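You operate a simulated robot arm through the tools that you are given. There is no shell and no other tool.

The job below is to be done with a simulated robot arm. You get a single attempt, and the scene is never put back.

Task
Plug the heater in and fill the jar with warm water.
Fine: jar under the tap; lower knob at 35 C, upper knob HIGH; fill to about the mark once the thermometer shows 35 C; then OFF till it shows under 25 C.

The check looks at the end state, three seconds after you hand in, the way a careful person would. Anything else that was tipped, shoved, dropped, spilled or broken makes it a failure.

Robot
A 6-joint arm with a two-finger parallel gripper, fixed in place. Base frame: the origin is at the foot of the arm, x ahead of it, y to its left, z up; the work surface is at about z = 90. Lengths are in cm, angles in rad, forces in N, time in s.
Its first joint turns from -2.897 to 2.897 rad. Payload 3.91 kg.
Tool frame: the origin (TCP) lies between the finger pads and is the grasp point; the fingertips stand 3 cm ahead of it; z points along the fingers, y is the line along which they close. Largest opening 11 cm; finger width 2, thickness 1; the body of the gripper, 4.8 by 11.2 cm, starts 5.5 cm behind the TCP.
Orientation is that of the tool frame in the base frame, as a unit quaternion [w, x, y, z]. With the fingers straight down and closing along the base's y, the tool's x points along the base's -x, its y along +y and its z along -z.

Tools
- The arm moves only by the tool play_rows. Its arguments are lists of equal length, an entry for each row: "fingers": the closure in counts, from 0 (fully open) to 255 (shut); "dp": the shift along the base's x, y, z in units of 40 mm (1.0 is 40 mm), a list of three; "delta_rot": the turn, a rotation vector about the base's x, y, z in units of 4 degrees (1.0 is 4 degrees), a list of three. In form: {"fingers": [fingers, ...], "dp": [[tx, ty, tz], ...], "delta_rot": [[ax, ay, az], ...]}. A call has 1 to 20 rows; each row shifts and turns the commanded pose from where the row before left it. A call with a number of a shift or a turn outside -1 to 1 is refused whole. A row lasts 0.2 s, in which the tool goes at most 5 cm and 0.15 rad; a call with a longer step from one row to the next is refused whole, and so is a gripper value outside its range. Where a pose cannot be reached the arm comes as near as it can. A force on the tool above 40 N (or 10 N above the force at the start of the call, whichever is more), or a blocked arm, ends the call early, and 0.2 s more pass. Each finger travels about 15.3 cm/s and halts on what it meets, pressing with about 28 N; the grip force reading is that of the motor and also rises with nothing between the fingers. The clock runs only during rows and for 0.2 s after the last one: add rows that do not move to give the fingers time. It gives the time, the measured TCP pose, the force on the tool (base axes), the opening and the grip force at its end, in the units of the frame above (readings bear some noise), with the torque about the TCP (base axes, N m) and any sound that the robot's microphone picked up, and new pictures: "show" is both (left out), scene, wrist or none.
- Cameras (640 x 400 px; columns grow to the right, rows downward): "scene" is fixed at [22.66, 65.84, 161.58]; the picture's right is [-0.64, -0.77, 0.00], its down [-0.38, 0.32, -0.87] and it looks along [0.66, -0.55, -0.50] (base axes); focal length 294 px, centre (320, 200). "wrist" rides on the gripper at [7.2, 1.7, -10.3] in the tool frame; the picture's right is [-0.23, 0.97, 0.00], its down [-0.76, -0.18, -0.62] and it looks along [-0.61, -0.14, 0.78] (tool axes); focal length 222 px, centre (320, 200). There is no depth. A picture from a camera that has moved, and an enlarged one, comes with that camera's place and axes in the base frame and with its lens. The place of the scene camera against the robot may be out by one fixed shift of up to 2.5 cm in any direction.
- enlarge(camera, box): a new picture of the part [left, top, right, bottom] of that camera's present view, enlarged. No time passes.
- job_done(): hands the job in; it is judged then, once.

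Places have to be worked out from the pictures, the camera data and where the tool is seen. Open the gripper and draw the arm clear of the work before you hand the job in, unless the task says otherwise.

The tools are called after "Call:" by a JSON object that holds its "name" and its "arguments". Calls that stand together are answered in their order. play_rows: Moves the arm, as the interface text tells. Its arguments: {"type":"object","properties":{"fingers":{"type":"array","items":{"type":"number"}},"dp":{"type":"array","items":{"type":"array","items":{"type":"number"}}},"delta_rot":{"type":"array","items":{"type":"array","items":{"type":"number"}}},"show":{"type":"string","enum":["both","scene","wrist","none"]}},"required":["fingers","dp","delta_rot"]} The other tools are called the same way: enlarge (camera, box) takes an enlarged picture of a part of a camera's view; job_done () hands the job in.

At the start:

```text
time_s: 0.0
eef_pos: [55.23, 4.66, 145.12]
ee_rot: [0.002, 0.001, 1.0, 0.0]
contact_force: [0.0, -0.7, -0.6]
wrist_torque: [-0.03, -0.01, 0.0]
opening: 10.99
gripper_force: 0.0
```

scene: 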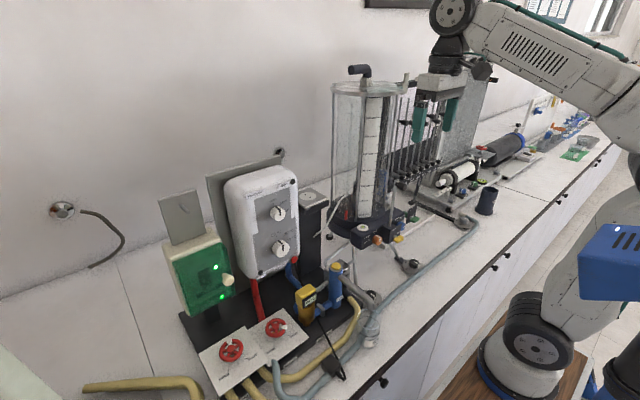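
wrist: 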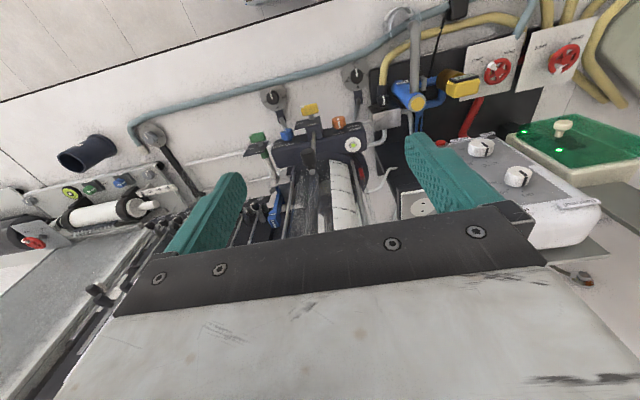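

I start by looking closely at the scene: the heater box with two knobs, the green board, socket, and plug. I'll enlarge several regions before moving.

Call:
{"name": "enlarge", "arguments": {"camera": "scene", "box": [160, 140, 340, 260]}}

Call:
{"name": "enlarge", "arguments": {"camera": "scene", "box": [180, 240, 400, 400]}}

Call:
{"name": "enlarge", "arguments": {"camera": "scene", "box": [320, 50, 540, 290]}}

Call:
{"name": "enlarge", "arguments": {"camera": "wrist", "box": [360, 0, 640, 260]}}

Call:
{"name": "enlarge", "arguments": {"camera": "wrist", "box": [0, 60, 400, 300]}}

```text
3.33 times, centred on (250, 200) of scene
camera zoom: at [22.66, 65.84, 161.58], right [-0.64, -0.77, 0.0], down [-0.38, 0.32, -0.87], along [0.66, -0.55, -0.5], focal length 981 px, centre (553, 200)
```

zoom: 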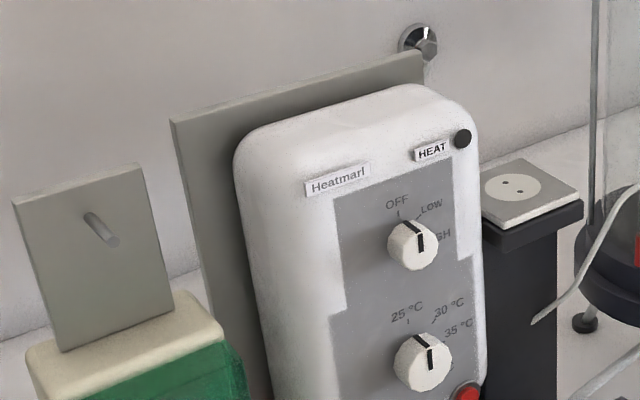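

```text
2.50 times, centred on (290, 320) of scene
camera zoom: at [22.66, 65.84, 161.58], right [-0.64, -0.77, 0.0], down [-0.38, 0.32, -0.87], along [0.66, -0.55, -0.5], focal length 736 px, centre (395, -100)
```

zoom: 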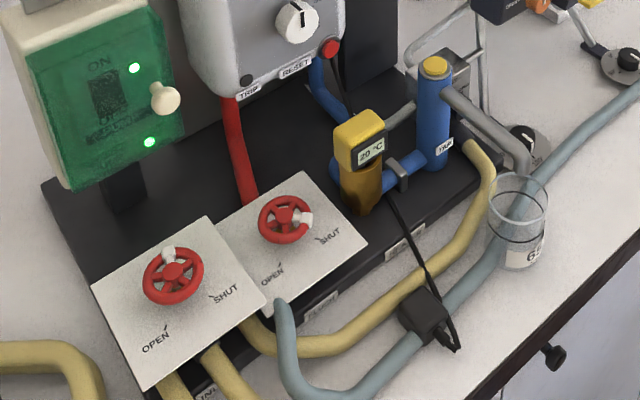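

```text
1.67 times, centred on (430, 170) of scene
camera zoom: at [22.66, 65.84, 161.58], right [-0.64, -0.77, 0.0], down [-0.38, 0.32, -0.87], along [0.66, -0.55, -0.5], focal length 490 px, centre (137, 250)
```

zoom: 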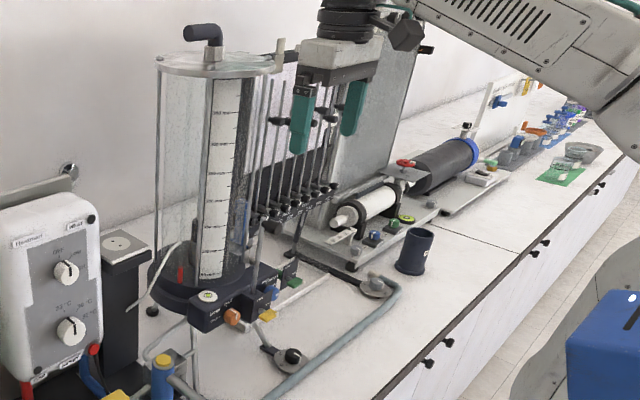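

```text
1.54 times, centred on (500, 130) of wrist
camera zoom: at [48.02, 6.21, 155.39], right [0.23, 0.97, 0.0], down [0.76, -0.18, 0.63], along [0.61, -0.14, -0.78], focal length 342 px, centre (43, 308)
```

zoom: 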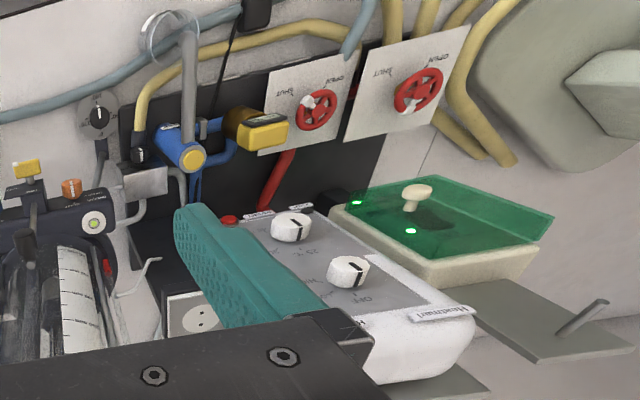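

```text
1.60 times, centred on (200, 180) of wrist
camera zoom: at [48.02, 6.21, 155.39], right [0.23, 0.97, 0.0], down [0.76, -0.18, 0.63], along [0.61, -0.14, -0.78], focal length 355 px, centre (512, 232)
```

zoom: 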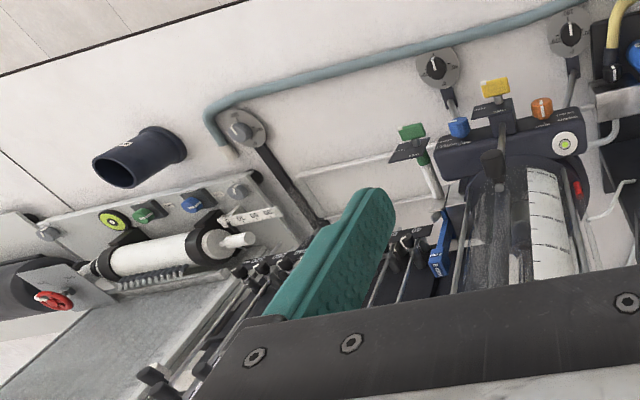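

I need to read labels in more detail, so I enlarge smaller regions.

Call:
{"name": "enlarge", "arguments": {"camera": "scene", "box": [160, 225, 250, 315]}}

Call:
{"name": "enlarge", "arguments": {"camera": "scene", "box": [190, 310, 310, 400]}}

Call:
{"name": "enlarge", "arguments": {"camera": "scene", "box": [290, 250, 390, 320]}}

Call:
{"name": "enlarge", "arguments": {"camera": "scene", "box": [300, 310, 400, 390]}}

Call:
{"name": "enlarge", "arguments": {"camera": "scene", "box": [220, 160, 330, 290]}}

Call:
{"name": "enlarge", "arguments": {"camera": "wrist", "box": [360, 0, 500, 100]}}

Call:
{"name": "enlarge", "arguments": {"camera": "wrist", "box": [360, 80, 500, 220]}}

Call:
{"name": "enlarge", "arguments": {"camera": "wrist", "box": [460, 10, 600, 110]}}

```text
4.44 times, centred on (205, 270) of scene
camera zoom: at [22.66, 65.84, 161.58], right [-0.64, -0.77, 0.0], down [-0.38, 0.32, -0.87], along [0.66, -0.55, -0.5], focal length 1308 px, centre (831, -111)
```

zoom: 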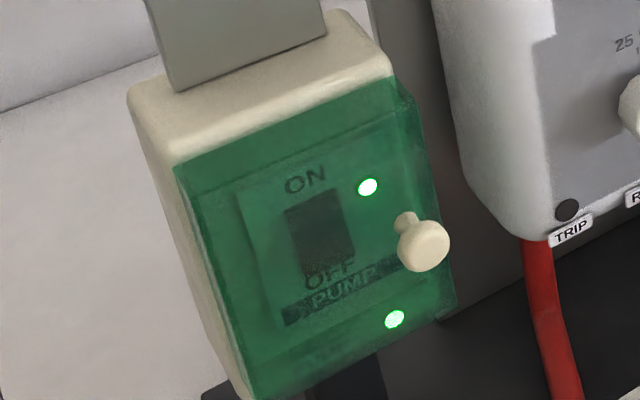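

```text
4.44 times, centred on (250, 355) of scene
camera zoom: at [22.66, 65.84, 161.58], right [-0.64, -0.77, 0.0], down [-0.38, 0.32, -0.87], along [0.66, -0.55, -0.5], focal length 1308 px, centre (631, -489)
```

zoom: 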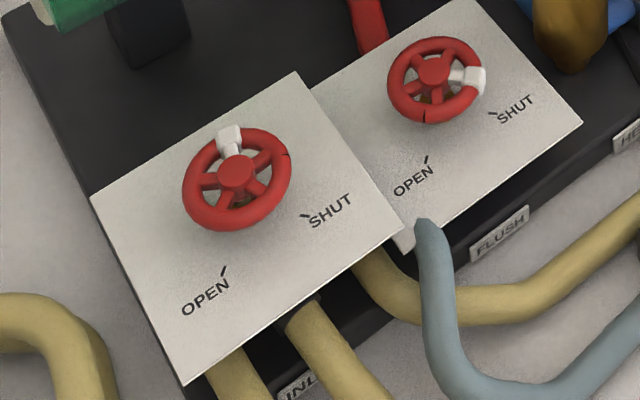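

```text
5.71 times, centred on (340, 285) of scene
camera zoom: at [22.66, 65.84, 161.58], right [-0.64, -0.77, 0.0], down [-0.38, 0.32, -0.87], along [0.66, -0.55, -0.5], focal length 1681 px, centre (206, -286)
```

zoom: 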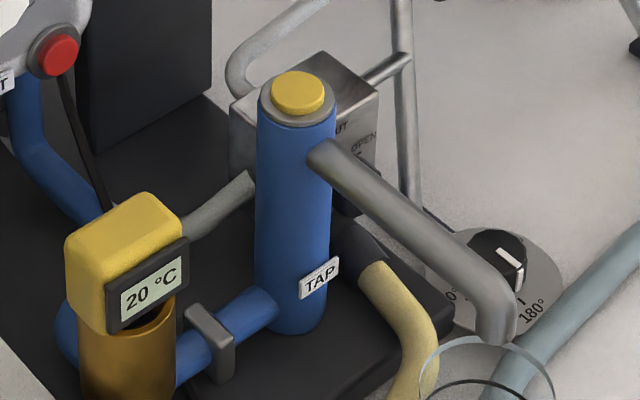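

```text
5.00 times, centred on (350, 350) of scene
camera zoom: at [22.66, 65.84, 161.58], right [-0.64, -0.77, 0.0], down [-0.38, 0.32, -0.87], along [0.66, -0.55, -0.5], focal length 1471 px, centre (170, -550)
```

zoom: 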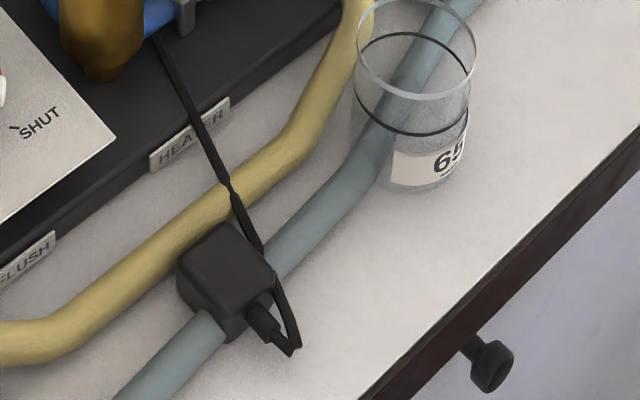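

```text
3.08 times, centred on (275, 225) of scene
camera zoom: at [22.66, 65.84, 161.58], right [-0.64, -0.77, 0.0], down [-0.38, 0.32, -0.87], along [0.66, -0.55, -0.5], focal length 905 px, centre (458, 123)
```

zoom: 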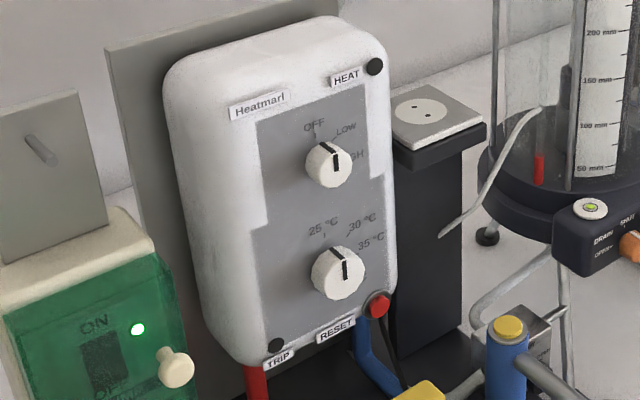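

```text
4.00 times, centred on (430, 50) of wrist
camera zoom: at [48.02, 6.21, 155.39], right [0.23, 0.97, 0.0], down [0.76, -0.18, 0.63], along [0.61, -0.14, -0.78], focal length 888 px, centre (-120, 800)
```

zoom: 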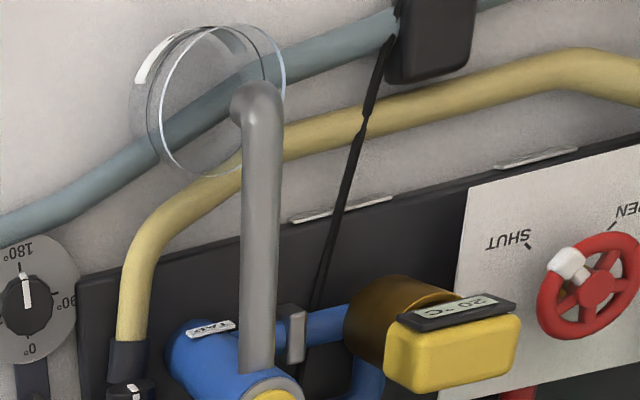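

```text
2.86 times, centred on (430, 150) of wrist
camera zoom: at [48.02, 6.21, 155.39], right [0.23, 0.97, 0.0], down [0.76, -0.18, 0.63], along [0.61, -0.14, -0.78], focal length 635 px, centre (6, 343)
```

zoom: 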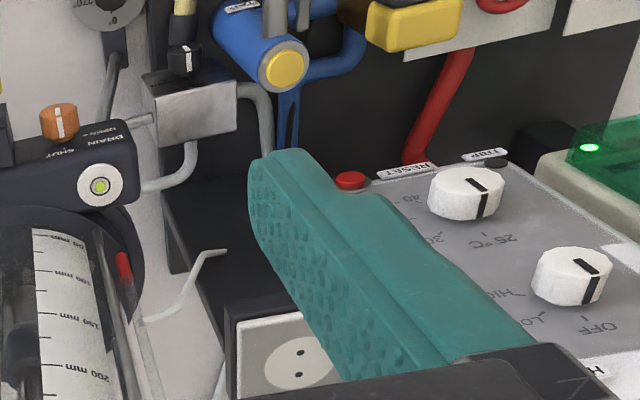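

```text
4.00 times, centred on (530, 60) of wrist
camera zoom: at [48.02, 6.21, 155.39], right [0.23, 0.97, 0.0], down [0.76, -0.18, 0.63], along [0.61, -0.14, -0.78], focal length 888 px, centre (-520, 760)
```

zoom: 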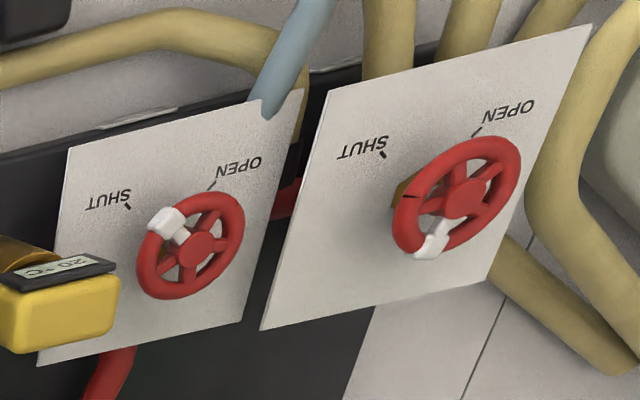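

The scene decodes as follows: heater face with two knobs near (76, 35, z 122/111), socket facing up near (82, 20, 120), tap column near (66, 24, 105), thermometer near (66, 35, 101), jar near (52, 24), plug on the table near the front edge. I move the wrist camera over to the left for a closer look.

Call:
{"name": "play_rows", "arguments": {"fingers": [0, 0, 0, 0, 0, 0, 0, 0], "dp": [[-0.1, 0.8, -0.3], [-0.1, 0.8, -0.3], [-0.1, 0.8, -0.3], [-0.1, 0.8, -0.3], [-0.1, 0.8, -0.3], [-0.1, 0.8, -0.3], [-0.1, 0.8, -0.3], [0, 0, 0]], "delta_rot": [[0, 0, 0], [0, 0, 0], [0, 0, 0], [0, 0, 0], [0, 0, 0], [0, 0, 0], [0, 0, 0], [0, 0, 0]], "show": "both"}}

```text
time_s: 1.8
eef_pos: [52.38, 27.08, 136.68]
ee_rot: [0.002, 0.0, 1.0, 0.0]
contact_force: [-0.5, -0.4, -0.1]
wrist_torque: [-0.02, -0.03, 0.02]
opening: 11.0
gripper_force: 0.1
camera wrist: at [45.18, 28.63, 146.95], right [0.23, 0.97, 0.0], down [0.76, -0.18, 0.63], along [0.61, -0.14, -0.78], focal length 222 px, centre (320, 200)
```

scene: 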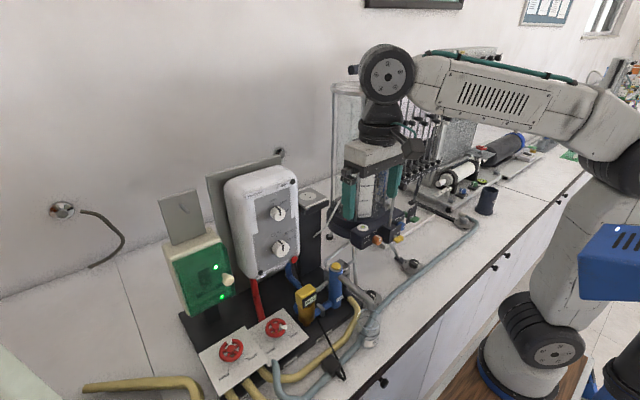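
wrist: 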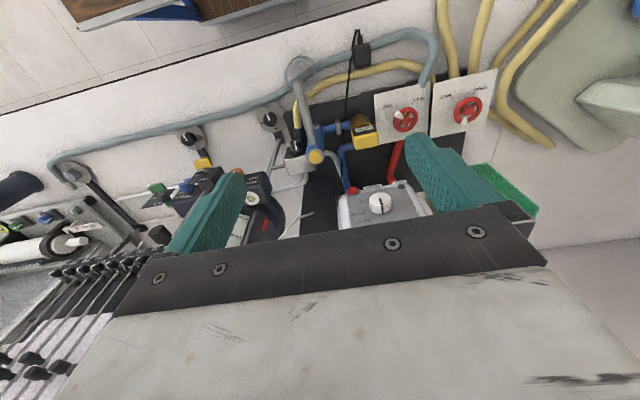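

Call:
{"name": "enlarge", "arguments": {"camera": "wrist", "box": [250, 20, 410, 120]}}

Call:
{"name": "enlarge", "arguments": {"camera": "wrist", "box": [240, 90, 400, 190]}}

Call:
{"name": "enlarge", "arguments": {"camera": "wrist", "box": [360, 50, 520, 150]}}

Call:
{"name": "enlarge", "arguments": {"camera": "wrist", "box": [260, 140, 440, 250]}}

Call:
{"name": "enlarge", "arguments": {"camera": "wrist", "box": [320, 20, 400, 70]}}

```text
4.00 times, centred on (330, 70) of wrist
camera zoom: at [45.18, 28.63, 146.95], right [0.23, 0.97, 0.0], down [0.76, -0.18, 0.63], along [0.61, -0.14, -0.78], focal length 888 px, centre (280, 720)
```

zoom: 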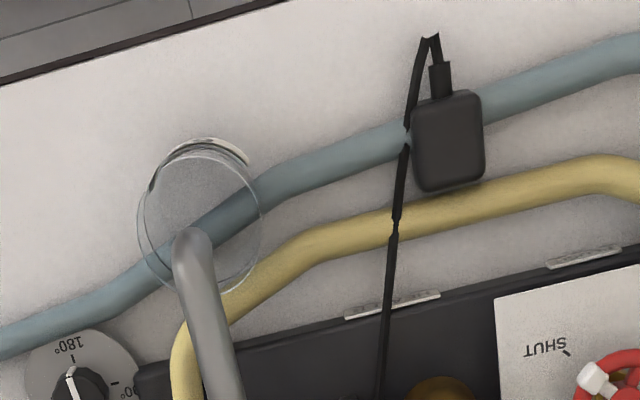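

```text
4.00 times, centred on (320, 140) of wrist
camera zoom: at [45.18, 28.63, 146.95], right [0.23, 0.97, 0.0], down [0.76, -0.18, 0.63], along [0.61, -0.14, -0.78], focal length 888 px, centre (320, 440)
```

zoom: 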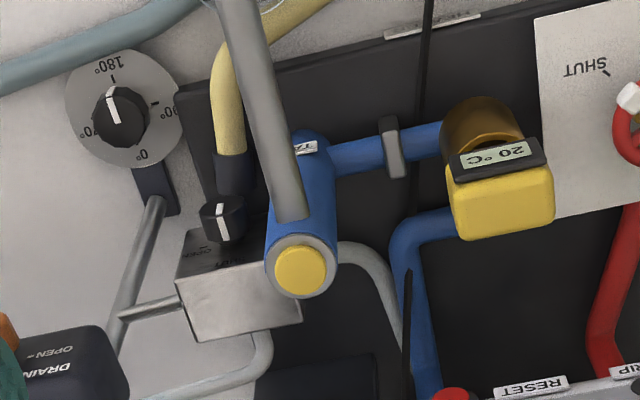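

```text
4.00 times, centred on (440, 100) of wrist
camera zoom: at [45.18, 28.63, 146.95], right [0.23, 0.97, 0.0], down [0.76, -0.18, 0.63], along [0.61, -0.14, -0.78], focal length 888 px, centre (-160, 600)
```

zoom: 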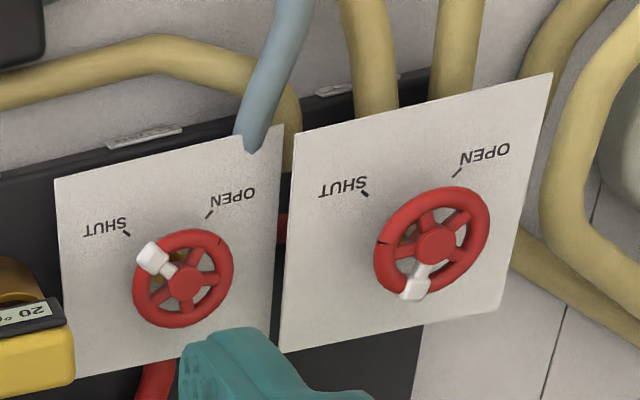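

```text
3.56 times, centred on (350, 195) of wrist
camera zoom: at [45.18, 28.63, 146.95], right [0.23, 0.97, 0.0], down [0.76, -0.18, 0.63], along [0.61, -0.14, -0.78], focal length 790 px, centre (213, 218)
```

zoom: 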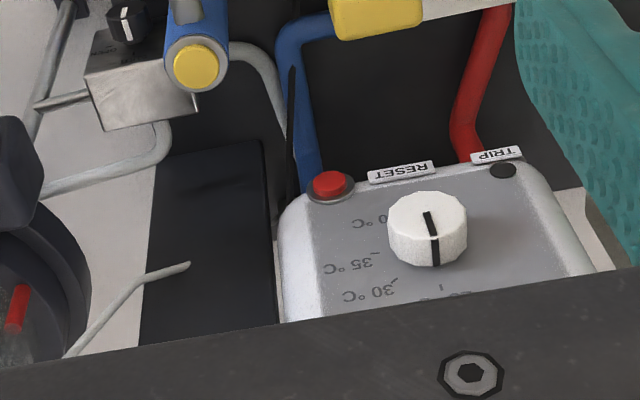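

```text
8.00 times, centred on (360, 45) of wrist
camera zoom: at [45.18, 28.63, 146.95], right [0.23, 0.97, 0.0], down [0.76, -0.18, 0.63], along [0.61, -0.14, -0.78], focal length 1777 px, centre (0, 1440)
```

zoom: 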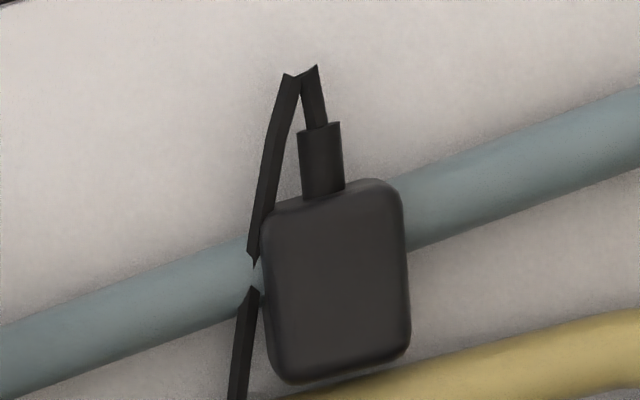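

The plug (flat black box, cord leaving toward −x, no pins visible from above so probably pins down) is near (52.5, 36). I move closer and lower to inspect the tap, metal valve box and plug.

Call:
{"name": "play_rows", "arguments": {"fingers": [0, 0, 0, 0, 0], "dp": [[-0.1, 0.0, -0.9], [-0.1, 0.0, -0.9], [-0.1, 0.0, -0.9], [-0.1, 0.0, -0.9], [0, 0, 0]], "delta_rot": [[0, 0, 0], [0, 0, 0], [0, 0, 0], [0, 0, 0], [0, 0, 0]], "show": "both"}}

```text
time_s: 3.0
eef_pos: [50.75, 27.05, 122.26]
ee_rot: [0.001, 0.001, 1.0, 0.0]
contact_force: [0.0, -0.7, 0.4]
wrist_torque: [0.02, 0.03, 0.01]
opening: 10.99
gripper_force: 0.1
camera wrist: at [43.59, 28.66, 132.57], right [0.23, 0.97, 0.0], down [0.76, -0.18, 0.63], along [0.61, -0.14, -0.78], focal length 222 px, centre (320, 200)
```

scene: 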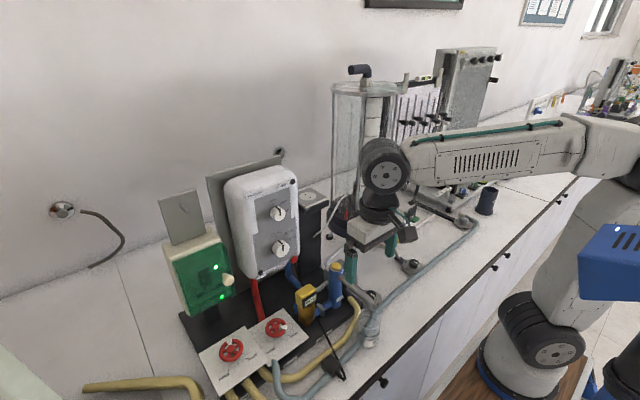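
wrist: 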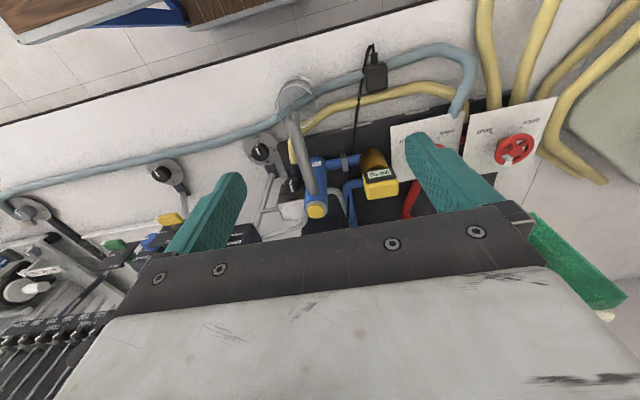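

Call:
{"name": "enlarge", "arguments": {"camera": "wrist", "box": [260, 130, 420, 240]}}

Call:
{"name": "enlarge", "arguments": {"camera": "wrist", "box": [260, 60, 340, 130]}}

Call:
{"name": "enlarge", "arguments": {"camera": "wrist", "box": [340, 40, 400, 110]}}

Call:
{"name": "enlarge", "arguments": {"camera": "wrist", "box": [260, 160, 330, 220]}}

Call:
{"name": "enlarge", "arguments": {"camera": "scene", "box": [310, 325, 410, 390]}}

```text
3.64 times, centred on (340, 185) of wrist
camera zoom: at [43.59, 28.66, 132.57], right [0.23, 0.97, 0.0], down [0.76, -0.18, 0.63], along [0.61, -0.14, -0.78], focal length 808 px, centre (247, 254)
```

zoom: 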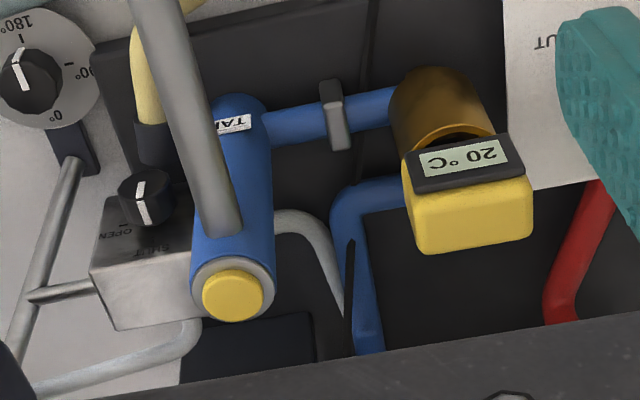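

```text
5.71 times, centred on (300, 95) of wrist
camera zoom: at [43.59, 28.66, 132.57], right [0.23, 0.97, 0.0], down [0.76, -0.18, 0.63], along [0.61, -0.14, -0.78], focal length 1269 px, centre (434, 800)
```

zoom: 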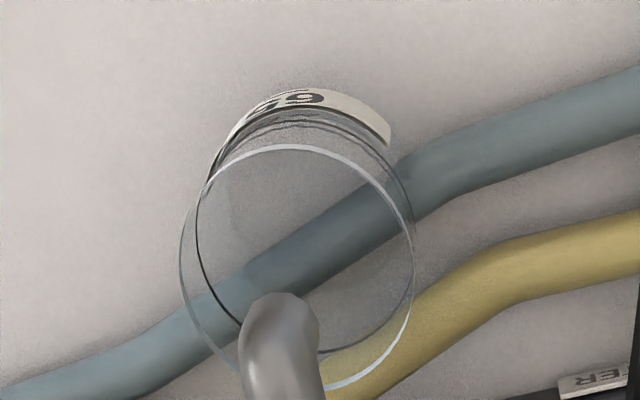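

```text
5.71 times, centred on (370, 75) of wrist
camera zoom: at [43.59, 28.66, 132.57], right [0.23, 0.97, 0.0], down [0.76, -0.18, 0.63], along [0.61, -0.14, -0.78], focal length 1269 px, centre (34, 914)
```

zoom: 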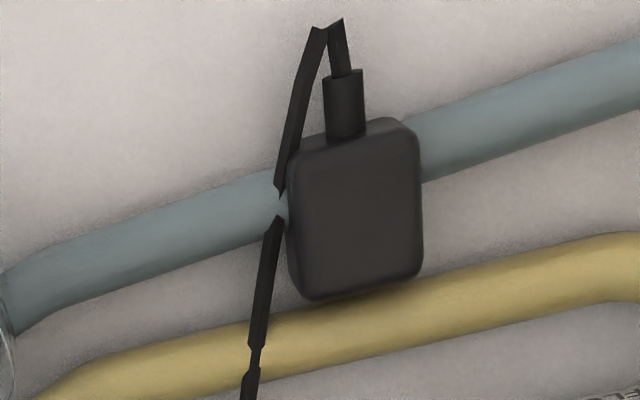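

```text
6.67 times, centred on (295, 190) of wrist
camera zoom: at [43.59, 28.66, 132.57], right [0.23, 0.97, 0.0], down [0.76, -0.18, 0.63], along [0.61, -0.14, -0.78], focal length 1481 px, centre (487, 267)
```

zoom: 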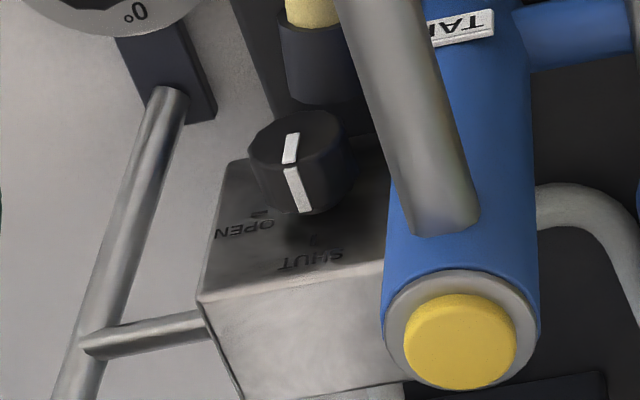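

```text
6.15 times, centred on (360, 358) of scene
camera zoom: at [22.66, 65.84, 161.58], right [-0.64, -0.77, 0.0], down [-0.38, 0.32, -0.87], along [0.66, -0.55, -0.5], focal length 1811 px, centre (74, -769)
```

zoom: 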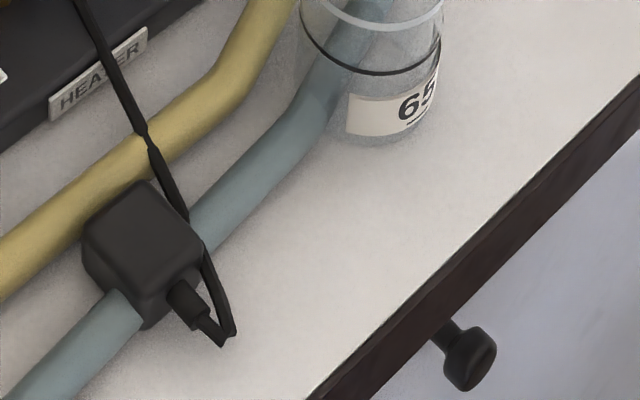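

The tap's top has a yellow push button, the thermometer reads 20 °C, and the jar rim appears centred under the spout. I look at the plug, heater face, and pump cover at maximum magnification.

Call:
{"name": "enlarge", "arguments": {"camera": "scene", "box": [318, 350, 350, 385]}}

Call:
{"name": "enlarge", "arguments": {"camera": "scene", "box": [262, 200, 302, 225]}}

Call:
{"name": "enlarge", "arguments": {"camera": "scene", "box": [260, 228, 305, 260]}}

Call:
{"name": "enlarge", "arguments": {"camera": "scene", "box": [280, 175, 340, 225]}}

Call:
{"name": "enlarge", "arguments": {"camera": "scene", "box": [345, 290, 395, 355]}}

Call:
{"name": "enlarge", "arguments": {"camera": "scene", "box": [180, 240, 240, 310]}}

```text
11.43 times, centred on (334, 368) of scene
camera zoom: at [22.66, 65.84, 161.58], right [-0.64, -0.77, 0.0], down [-0.38, 0.32, -0.87], along [0.66, -0.55, -0.5], focal length 3363 px, centre (160, -1714)
```

zoom: 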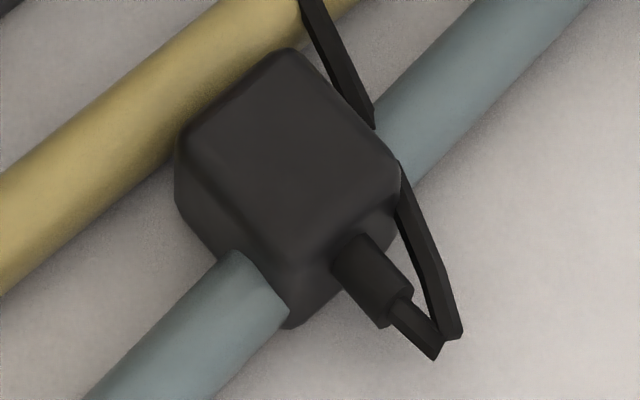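

```text
16.00 times, centred on (282, 212) of scene
camera zoom: at [22.66, 65.84, 161.58], right [-0.64, -0.77, 0.0], down [-0.38, 0.32, -0.87], along [0.66, -0.55, -0.5], focal length 4708 px, centre (928, 0)
```

zoom: 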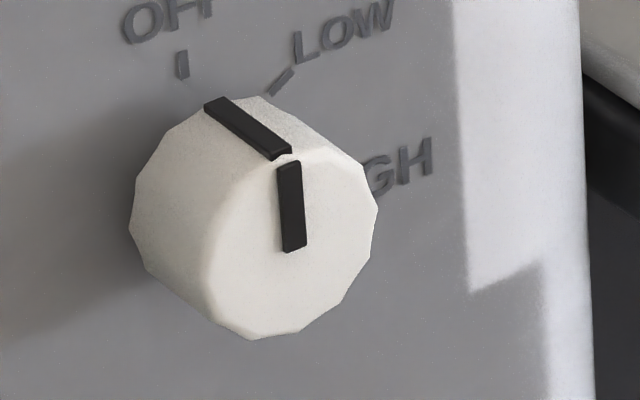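

```text
12.50 times, centred on (282, 244) of scene
camera zoom: at [22.66, 65.84, 161.58], right [-0.64, -0.77, 0.0], down [-0.38, 0.32, -0.87], along [0.66, -0.55, -0.5], focal length 3678 px, centre (789, -350)
```

zoom: 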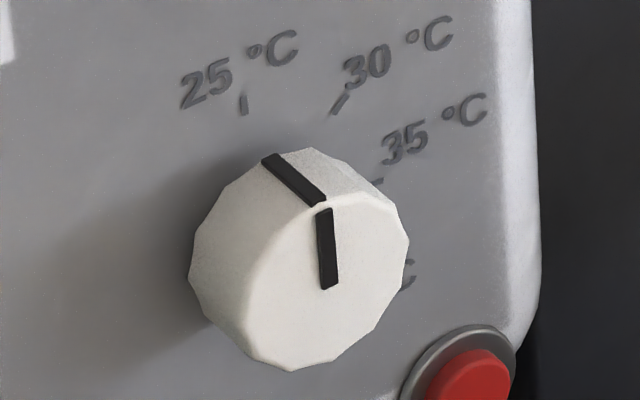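

```text
8.00 times, centred on (310, 200) of scene
camera zoom: at [22.66, 65.84, 161.58], right [-0.64, -0.77, 0.0], down [-0.38, 0.32, -0.87], along [0.66, -0.55, -0.5], focal length 2354 px, centre (400, 200)
```

zoom: 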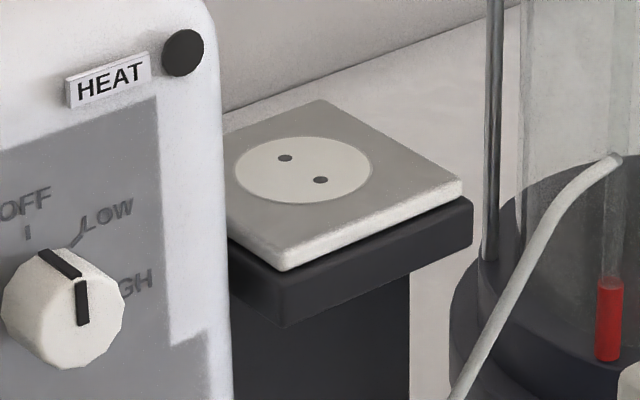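

```text
6.15 times, centred on (370, 322) of scene
camera zoom: at [22.66, 65.84, 161.58], right [-0.64, -0.77, 0.0], down [-0.38, 0.32, -0.87], along [0.66, -0.55, -0.5], focal length 1811 px, centre (12, -554)
```

zoom: 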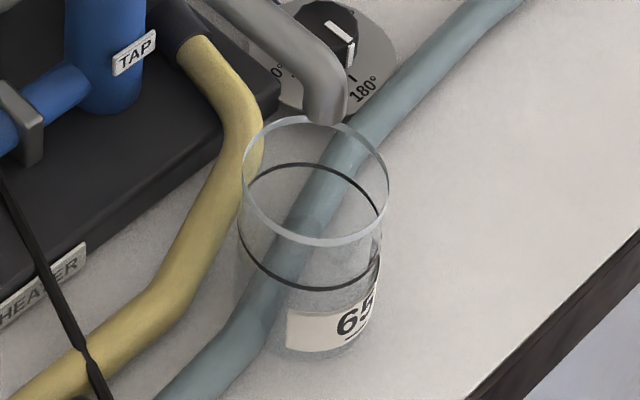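

```text
5.71 times, centred on (210, 275) of scene
camera zoom: at [22.66, 65.84, 161.58], right [-0.64, -0.77, 0.0], down [-0.38, 0.32, -0.87], along [0.66, -0.55, -0.5], focal length 1681 px, centre (949, -229)
```

zoom: 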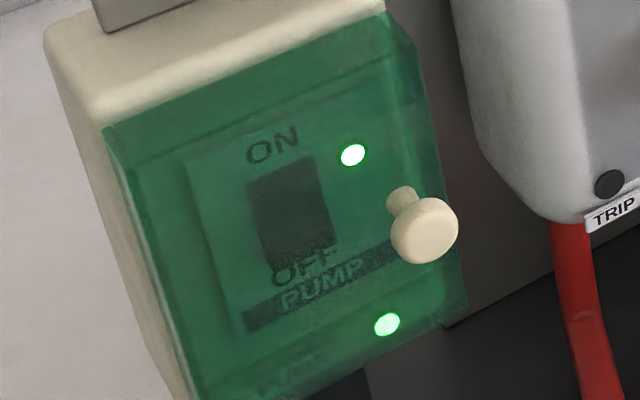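

The plug rests on the hose with no pins visible, so they must be underneath. In the scene view the spout end could be offset from the jar, so I rotate the tool to get a low side view along −y to check the jar, spout and plug.

Call:
{"name": "play_rows", "arguments": {"fingers": [0, 0, 0, 0, 0, 0, 0, 0, 0, 0, 0, 0, 0, 0, 0, 0, 0, 0, 0, 0], "dp": [[0.05, 0.2, 0], [0.05, 0.2, 0], [0.05, 0.2, 0], [0.05, 0.2, 0], [0.05, 0.2, 0], [0.05, 0.2, 0], [0.05, 0.2, 0], [0.05, 0.2, 0], [0.05, 0.2, 0], [0.05, 0.2, 0], [0.05, 0.2, 0], [0.05, 0.2, 0], [0.05, 0.2, 0], [0.05, 0.2, 0], [0.05, 0.2, 0], [0.05, 0.2, 0], [0.05, 0.2, 0], [0.05, 0.2, 0], [0, 0, 0], [0, 0, 0]], "delta_rot": [[0, 0, -1], [0, 0, -1], [0, 0, -1], [0, 0, -1], [0, 0, -1], [0, 0, -1], [0, 0, -1], [0, 0, -1], [0, 0, -1], [0, 0, -1], [0, 0, -1], [0, 0, -1], [0, 0, -1], [0, 0, -1], [0, 0, -1], [0, 0, -1], [0, 0, -1], [0, 0, -1], [0, 0, -1], [0, 0, -1]], "show": "both"}}

```text
time_s: 7.2
eef_pos: [54.54, 41.45, 122.36]
ee_rot: [0.002, 0.644, 0.765, 0.0]
contact_force: [-0.5, -0.3, -1.3]
wrist_torque: [-0.04, -0.02, 0.05]
opening: 10.99
gripper_force: 0.1
camera wrist: at [54.9, 48.8, 132.59], right [1.0, -0.06, 0.0], down [-0.04, -0.78, 0.63], along [-0.03, -0.62, -0.78], focal length 222 px, centre (320, 200)
```

scene: 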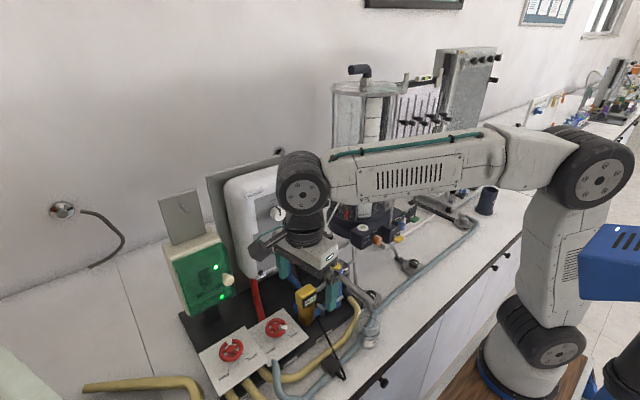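
wrist: 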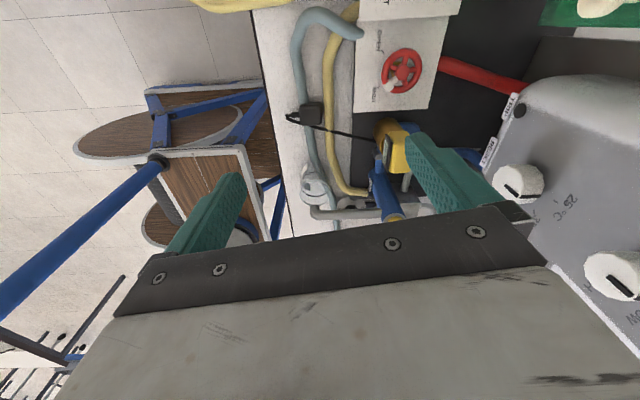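

The rotation works; the camera now looks along −y. I tilt the tool about 36° and lower it to get a low side view of the jar and spout.

Call:
{"name": "play_rows", "arguments": {"fingers": [0, 0, 0, 0, 0, 0, 0, 0, 0, 0], "dp": [[0, 0, -0.35], [0, 0, -0.35], [0, 0, -0.35], [0, 0, -0.35], [0, 0, -0.35], [0, 0, -0.35], [0, 0, -0.35], [0, 0, -0.35], [0, 0, -0.35], [0, 0, 0]], "delta_rot": [[-1, 0, 0], [-1, 0, 0], [-1, 0, 0], [-1, 0, 0], [-1, 0, 0], [-1, 0, 0], [-1, 0, 0], [-1, 0, 0], [-1, 0, 0], [0, 0, 0]], "show": "both"}}

```text
time_s: 9.4
eef_pos: [54.34, 41.41, 109.78]
ee_rot: [0.2, 0.611, 0.728, -0.238]
contact_force: [-1.1, -0.1, -0.2]
wrist_torque: [-0.02, 0.0, 0.01]
opening: 10.98
gripper_force: 0.1
camera wrist: at [54.88, 53.46, 113.64], right [1.0, -0.04, 0.03], down [-0.04, -0.26, 0.96], along [-0.03, -0.96, -0.26], focal length 222 px, centre (320, 200)
```

scene: 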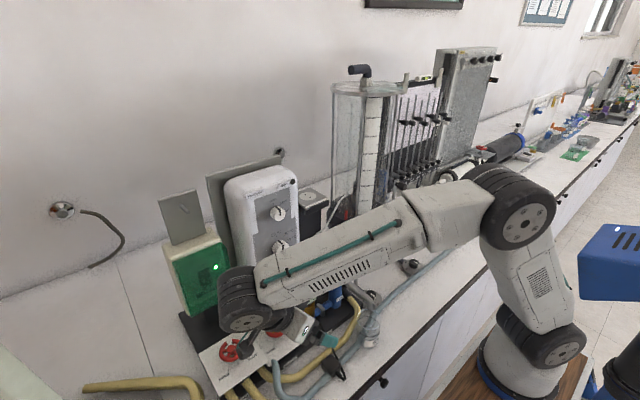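
wrist: 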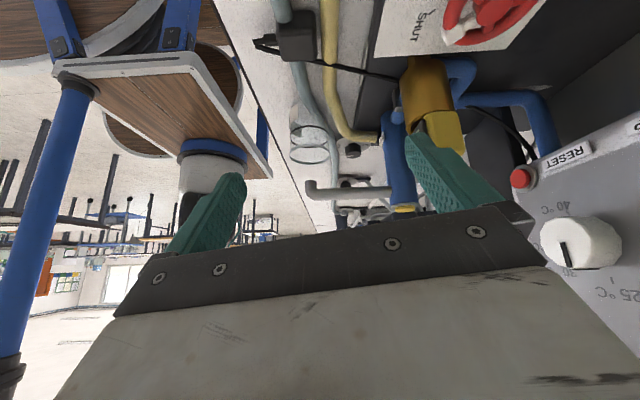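

Call:
{"name": "enlarge", "arguments": {"camera": "wrist", "box": [270, 90, 400, 220]}}

Call:
{"name": "enlarge", "arguments": {"camera": "wrist", "box": [240, 0, 360, 90]}}

Call:
{"name": "enlarge", "arguments": {"camera": "wrist", "box": [500, 100, 640, 320]}}

Call:
{"name": "enlarge", "arguments": {"camera": "wrist", "box": [270, 110, 350, 205]}}

```text
3.08 times, centred on (335, 155) of wrist
camera zoom: at [54.88, 53.46, 113.64], right [1.0, -0.04, 0.03], down [-0.04, -0.26, 0.96], along [-0.03, -0.96, -0.26], focal length 684 px, centre (274, 338)
```

zoom: 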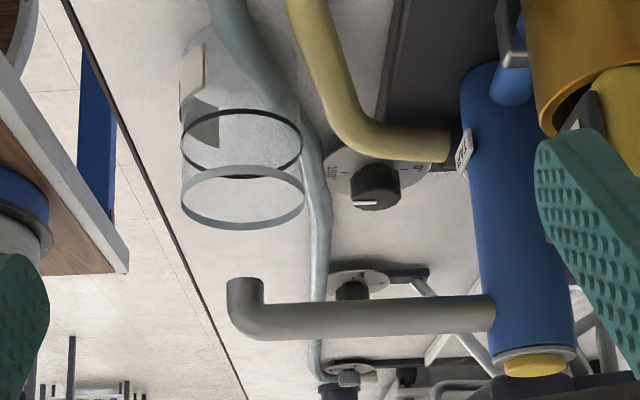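

```text
4.44 times, centred on (300, 45) of wrist
camera zoom: at [54.88, 53.46, 113.64], right [1.0, -0.04, 0.03], down [-0.04, -0.26, 0.96], along [-0.03, -0.96, -0.26], focal length 987 px, centre (409, 889)
```

zoom: 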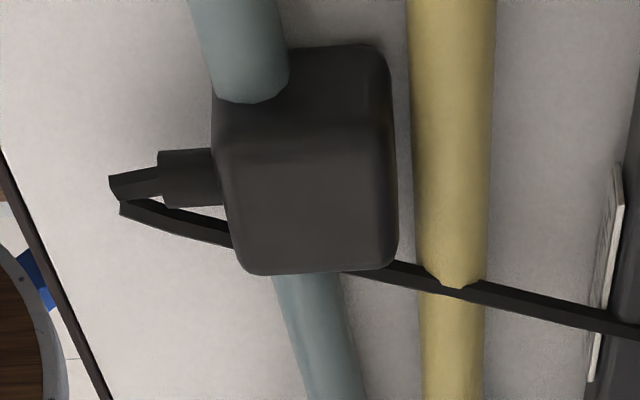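

```text
1.82 times, centred on (570, 210) of wrist
camera zoom: at [54.88, 53.46, 113.64], right [1.0, -0.04, 0.03], down [-0.04, -0.26, 0.96], along [-0.03, -0.96, -0.26], focal length 404 px, centre (-134, 182)
```

zoom: 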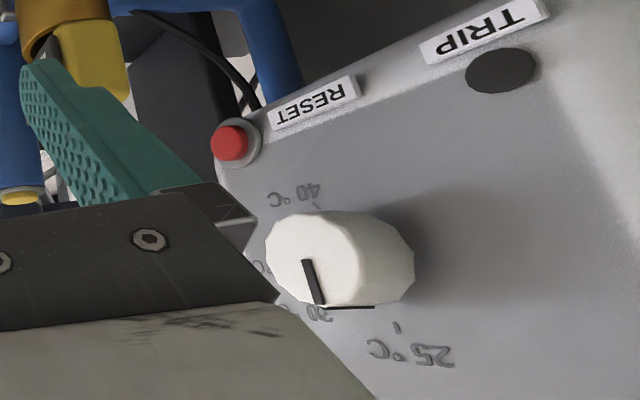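

```text
4.21 times, centred on (310, 158) of wrist
camera zoom: at [54.88, 53.46, 113.64], right [1.0, -0.04, 0.03], down [-0.04, -0.26, 0.96], along [-0.03, -0.96, -0.26], focal length 935 px, centre (362, 379)
```

zoom: 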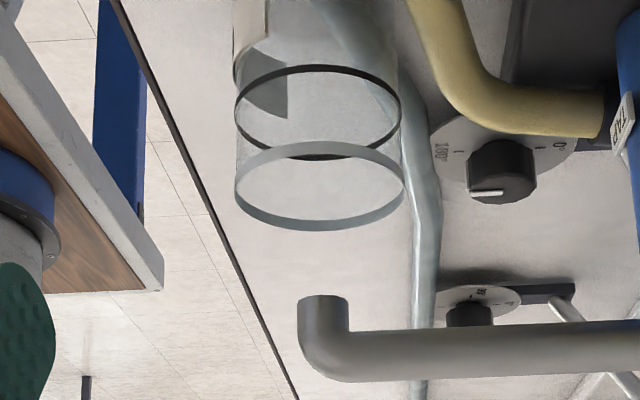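

The side view confirms the spout end (52.5, 23, z≈102.4) sits over the jar's centre (rim z≈98.2), so the jar is already under the tap. The plug body sits on the table from z≈90 to about 93.4 near (52, 35.6). I undo the tilt and yaw and head back to pick it up.

Call:
{"name": "play_rows", "arguments": {"fingers": [0, 0, 0, 0, 0, 0, 0, 0, 0, 0, 0, 0, 0, 0, 0, 0, 0, 0, 0, 0], "dp": [[0, 0, 0.25], [0, 0, 0.25], [0, 0, 0.25], [0, 0, 0.25], [0, 0, 0.25], [0, 0, 0.25], [0, 0, 0], [0, 0, 0], [0, 0, 0], [0, 0, 0], [0, 0, 0], [0, 0, 0], [0, 0, 0], [0, 0, 0], [0, 0, 0], [0, 0, 0], [0, 0, 0], [0, 0, 0], [0, 0, 0], [0, 0, 0]], "delta_rot": [[1, 0, 0], [1, 0, 0], [1, 0, 0], [1, 0, 0], [1, 0, 0], [1, 0, 0], [1, 0, 0], [1, 0, 0], [1, 0, 0], [0, 0, 1], [0, 0, 1], [0, 0, 1], [0, 0, 1], [0, 0, 1], [0, 0, 1], [0, 0, 1], [0, 0, 1], [0, 0, 1], [0, 0, 1], [0, 0, 1]], "show": "none"}}

Call:
{"name": "play_rows", "arguments": {"fingers": [0, 0, 0, 0, 0, 0, 0, 0, 0, 0, 0], "dp": [[-0.066, -0.16, -0.1], [-0.066, -0.16, -0.1], [-0.066, -0.16, -0.1], [-0.066, -0.16, -0.1], [-0.066, -0.16, -0.1], [-0.066, -0.16, -0.1], [-0.066, -0.16, -0.1], [-0.066, -0.16, -0.1], [-0.066, -0.16, -0.1], [0, 0, 0], [0, 0, 0]], "delta_rot": [[0, 0, 1], [0, 0, 1], [0, 0, 1], [0, 0, 1], [0, 0, 1], [0, 0, 1], [0, 0, 1], [0, 0, 1], [0, 0, 1], [0, 0, 0], [0, 0, 0]], "show": "both"}}

```text
time_s: 13.6
eef_pos: [54.55, 41.43, 115.68]
ee_rot: [0.001, 0.308, 0.951, -0.001]
contact_force: [0.2, -0.2, -0.1]
wrist_torque: [0.01, 0.01, 0.01]
opening: 11.03
gripper_force: 0.0
```

```text
time_s: 16.0
eef_pos: [52.14, 35.51, 112.12]
ee_rot: [0.002, 0.0, 1.0, 0.001]
contact_force: [-0.5, 0.0, -0.1]
wrist_torque: [0.01, -0.02, 0.03]
opening: 11.01
gripper_force: 0.1
camera wrist: at [44.88, 37.25, 122.43], right [0.23, 0.97, 0.0], down [0.76, -0.18, 0.63], along [0.61, -0.14, -0.78], focal length 222 px, centre (320, 200)
```

scene: 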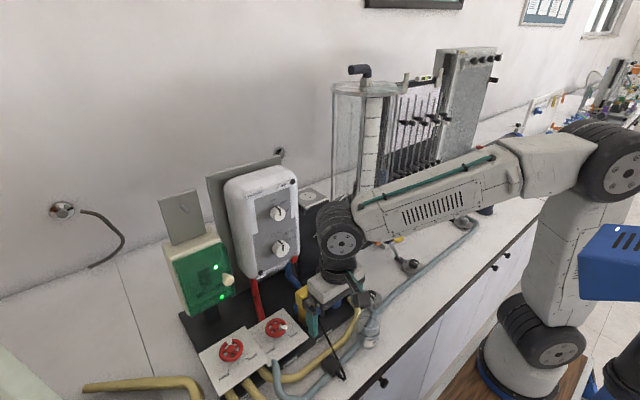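
wrist: 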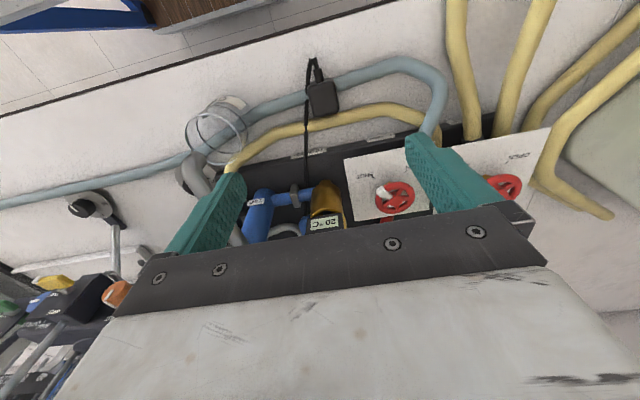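

The plug is almost directly below the TCP axis. I enlarge it to measure the remaining offset and its yaw.

Call:
{"name": "enlarge", "arguments": {"camera": "wrist", "box": [290, 50, 354, 130]}}

Call:
{"name": "enlarge", "arguments": {"camera": "scene", "box": [280, 260, 400, 390]}}

```text
5.00 times, centred on (322, 90) of wrist
camera zoom: at [44.88, 37.25, 122.43], right [0.23, 0.97, 0.0], down [0.76, -0.18, 0.63], along [0.61, -0.14, -0.78], focal length 1111 px, centre (310, 750)
```

zoom: 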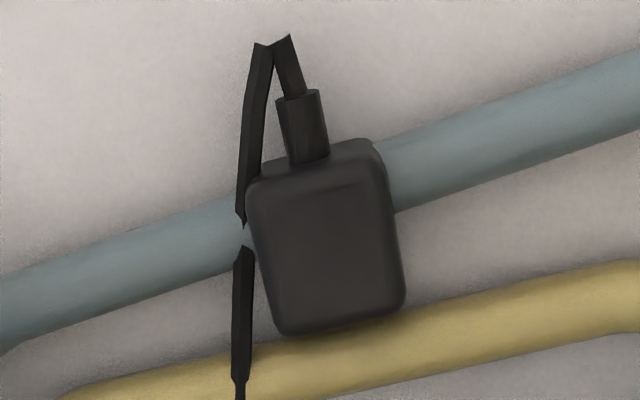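

```text
3.08 times, centred on (340, 325) of scene
camera zoom: at [22.66, 65.84, 161.58], right [-0.64, -0.77, 0.0], down [-0.38, 0.32, -0.87], along [0.66, -0.55, -0.5], focal length 905 px, centre (258, -185)
```

zoom: 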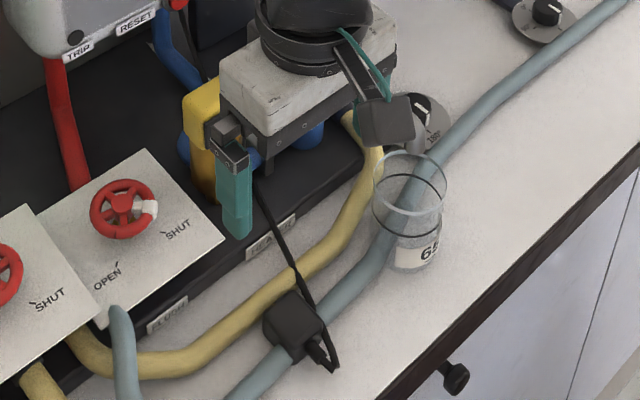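

The plug top centre is about 0.4 cm to +y of the TCP axis and its yaw is aligned. I shift, then descend in stages toward the plug with the fingers open.

Call:
{"name": "play_rows", "arguments": {"fingers": [60, 60, 60, 60, 60, 60, 60], "dp": [[0, 0.11, 0], [0, 0, -0.9], [0, 0, -0.9], [0, 0, -0.9], [0, 0, -0.9], [0, 0, -0.5], [0, 0, 0]], "delta_rot": [[0, 0, 0], [0, 0, 0], [0, 0, 0], [0, 0, 0], [0, 0, 0], [0, 0, 0], [0, 0, 0]], "show": "both"}}

```text
time_s: 17.6
eef_pos: [52.18, 35.94, 95.8]
ee_rot: [0.002, 0.0, 1.0, 0.0]
contact_force: [0.4, 0.5, 0.0]
wrist_torque: [-0.03, -0.01, -0.01]
opening: 8.44
gripper_force: 0.1
camera wrist: at [44.96, 37.63, 106.02], right [0.23, 0.97, 0.0], down [0.76, -0.18, 0.63], along [0.61, -0.14, -0.78], focal length 222 px, centre (320, 200)
```

scene: 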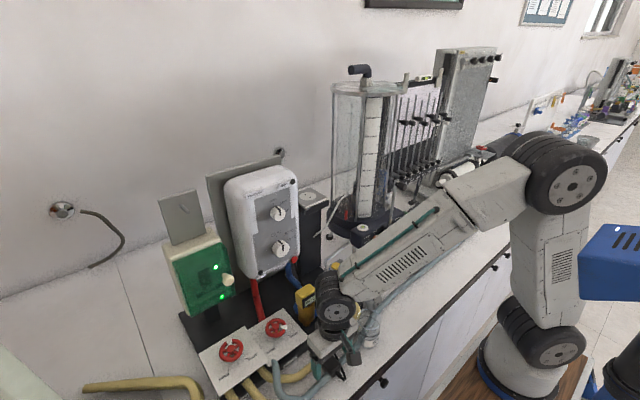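
wrist: 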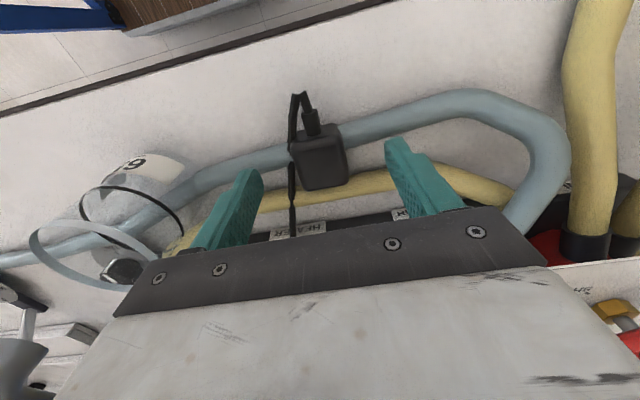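

The plug top lies about 2.4 cm ahead of the TCP, centred between the fingers. I descend about 2 cm more in small steps, ready to stop on any contact.

Call:
{"name": "play_rows", "arguments": {"fingers": [60, 60, 60, 60, 60], "dp": [[0, 0, -0.13], [0, 0, -0.13], [0, 0, -0.13], [0, 0, -0.1], [0, 0, 0]], "delta_rot": [[0, 0, 0], [0, 0, 0], [0, 0, 0], [0, 0, 0], [0, 0, 0]], "show": "wrist"}}

```text
time_s: 18.8
eef_pos: [52.16, 36.09, 93.8]
ee_rot: [0.002, -0.001, 1.0, 0.0]
contact_force: [0.4, -0.6, -0.3]
wrist_torque: [0.01, -0.04, 0.0]
opening: 8.43
gripper_force: 0.1
camera wrist: at [44.9, 37.69, 104.03], right [0.23, 0.97, 0.0], down [0.76, -0.18, 0.63], along [0.61, -0.14, -0.78], focal length 222 px, centre (320, 200)
```

wrist: 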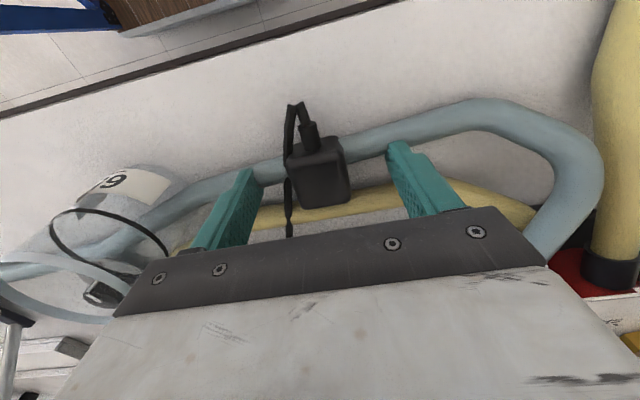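

No contact, and the plug is between the fingers. I close the gripper on it.

Call:
{"name": "play_rows", "arguments": {"fingers": [130, 180, 220, 220, 220], "dp": [[0, 0, 0], [0, 0, 0], [0, 0, 0], [0, 0, 0], [0, 0, 0]], "delta_rot": [[0, 0, 0], [0, 0, 0], [0, 0, 0], [0, 0, 0], [0, 0, 0]], "show": "wrist"}}

```text
time_s: 20.0
eef_pos: [52.13, 36.12, 93.74]
ee_rot: [0.002, 0.0, 1.0, 0.0]
contact_force: [0.7, 0.1, -0.2]
wrist_torque: [0.03, 0.01, 0.03]
opening: 3.51
gripper_force: 28.1
camera wrist: at [44.9, 37.7, 104.04], right [0.23, 0.97, 0.0], down [0.76, -0.18, 0.63], along [0.61, -0.14, -0.78], focal length 222 px, centre (320, 200)
```

wrist: 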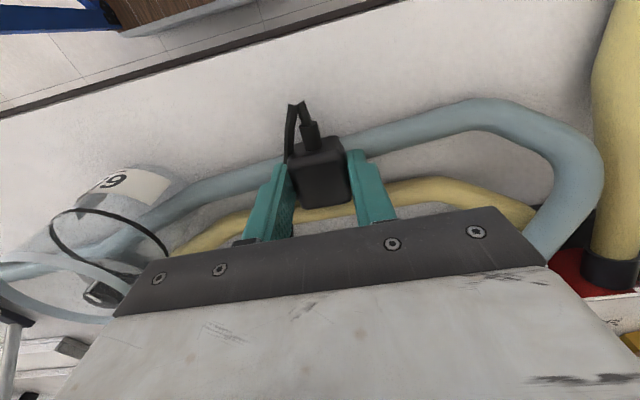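

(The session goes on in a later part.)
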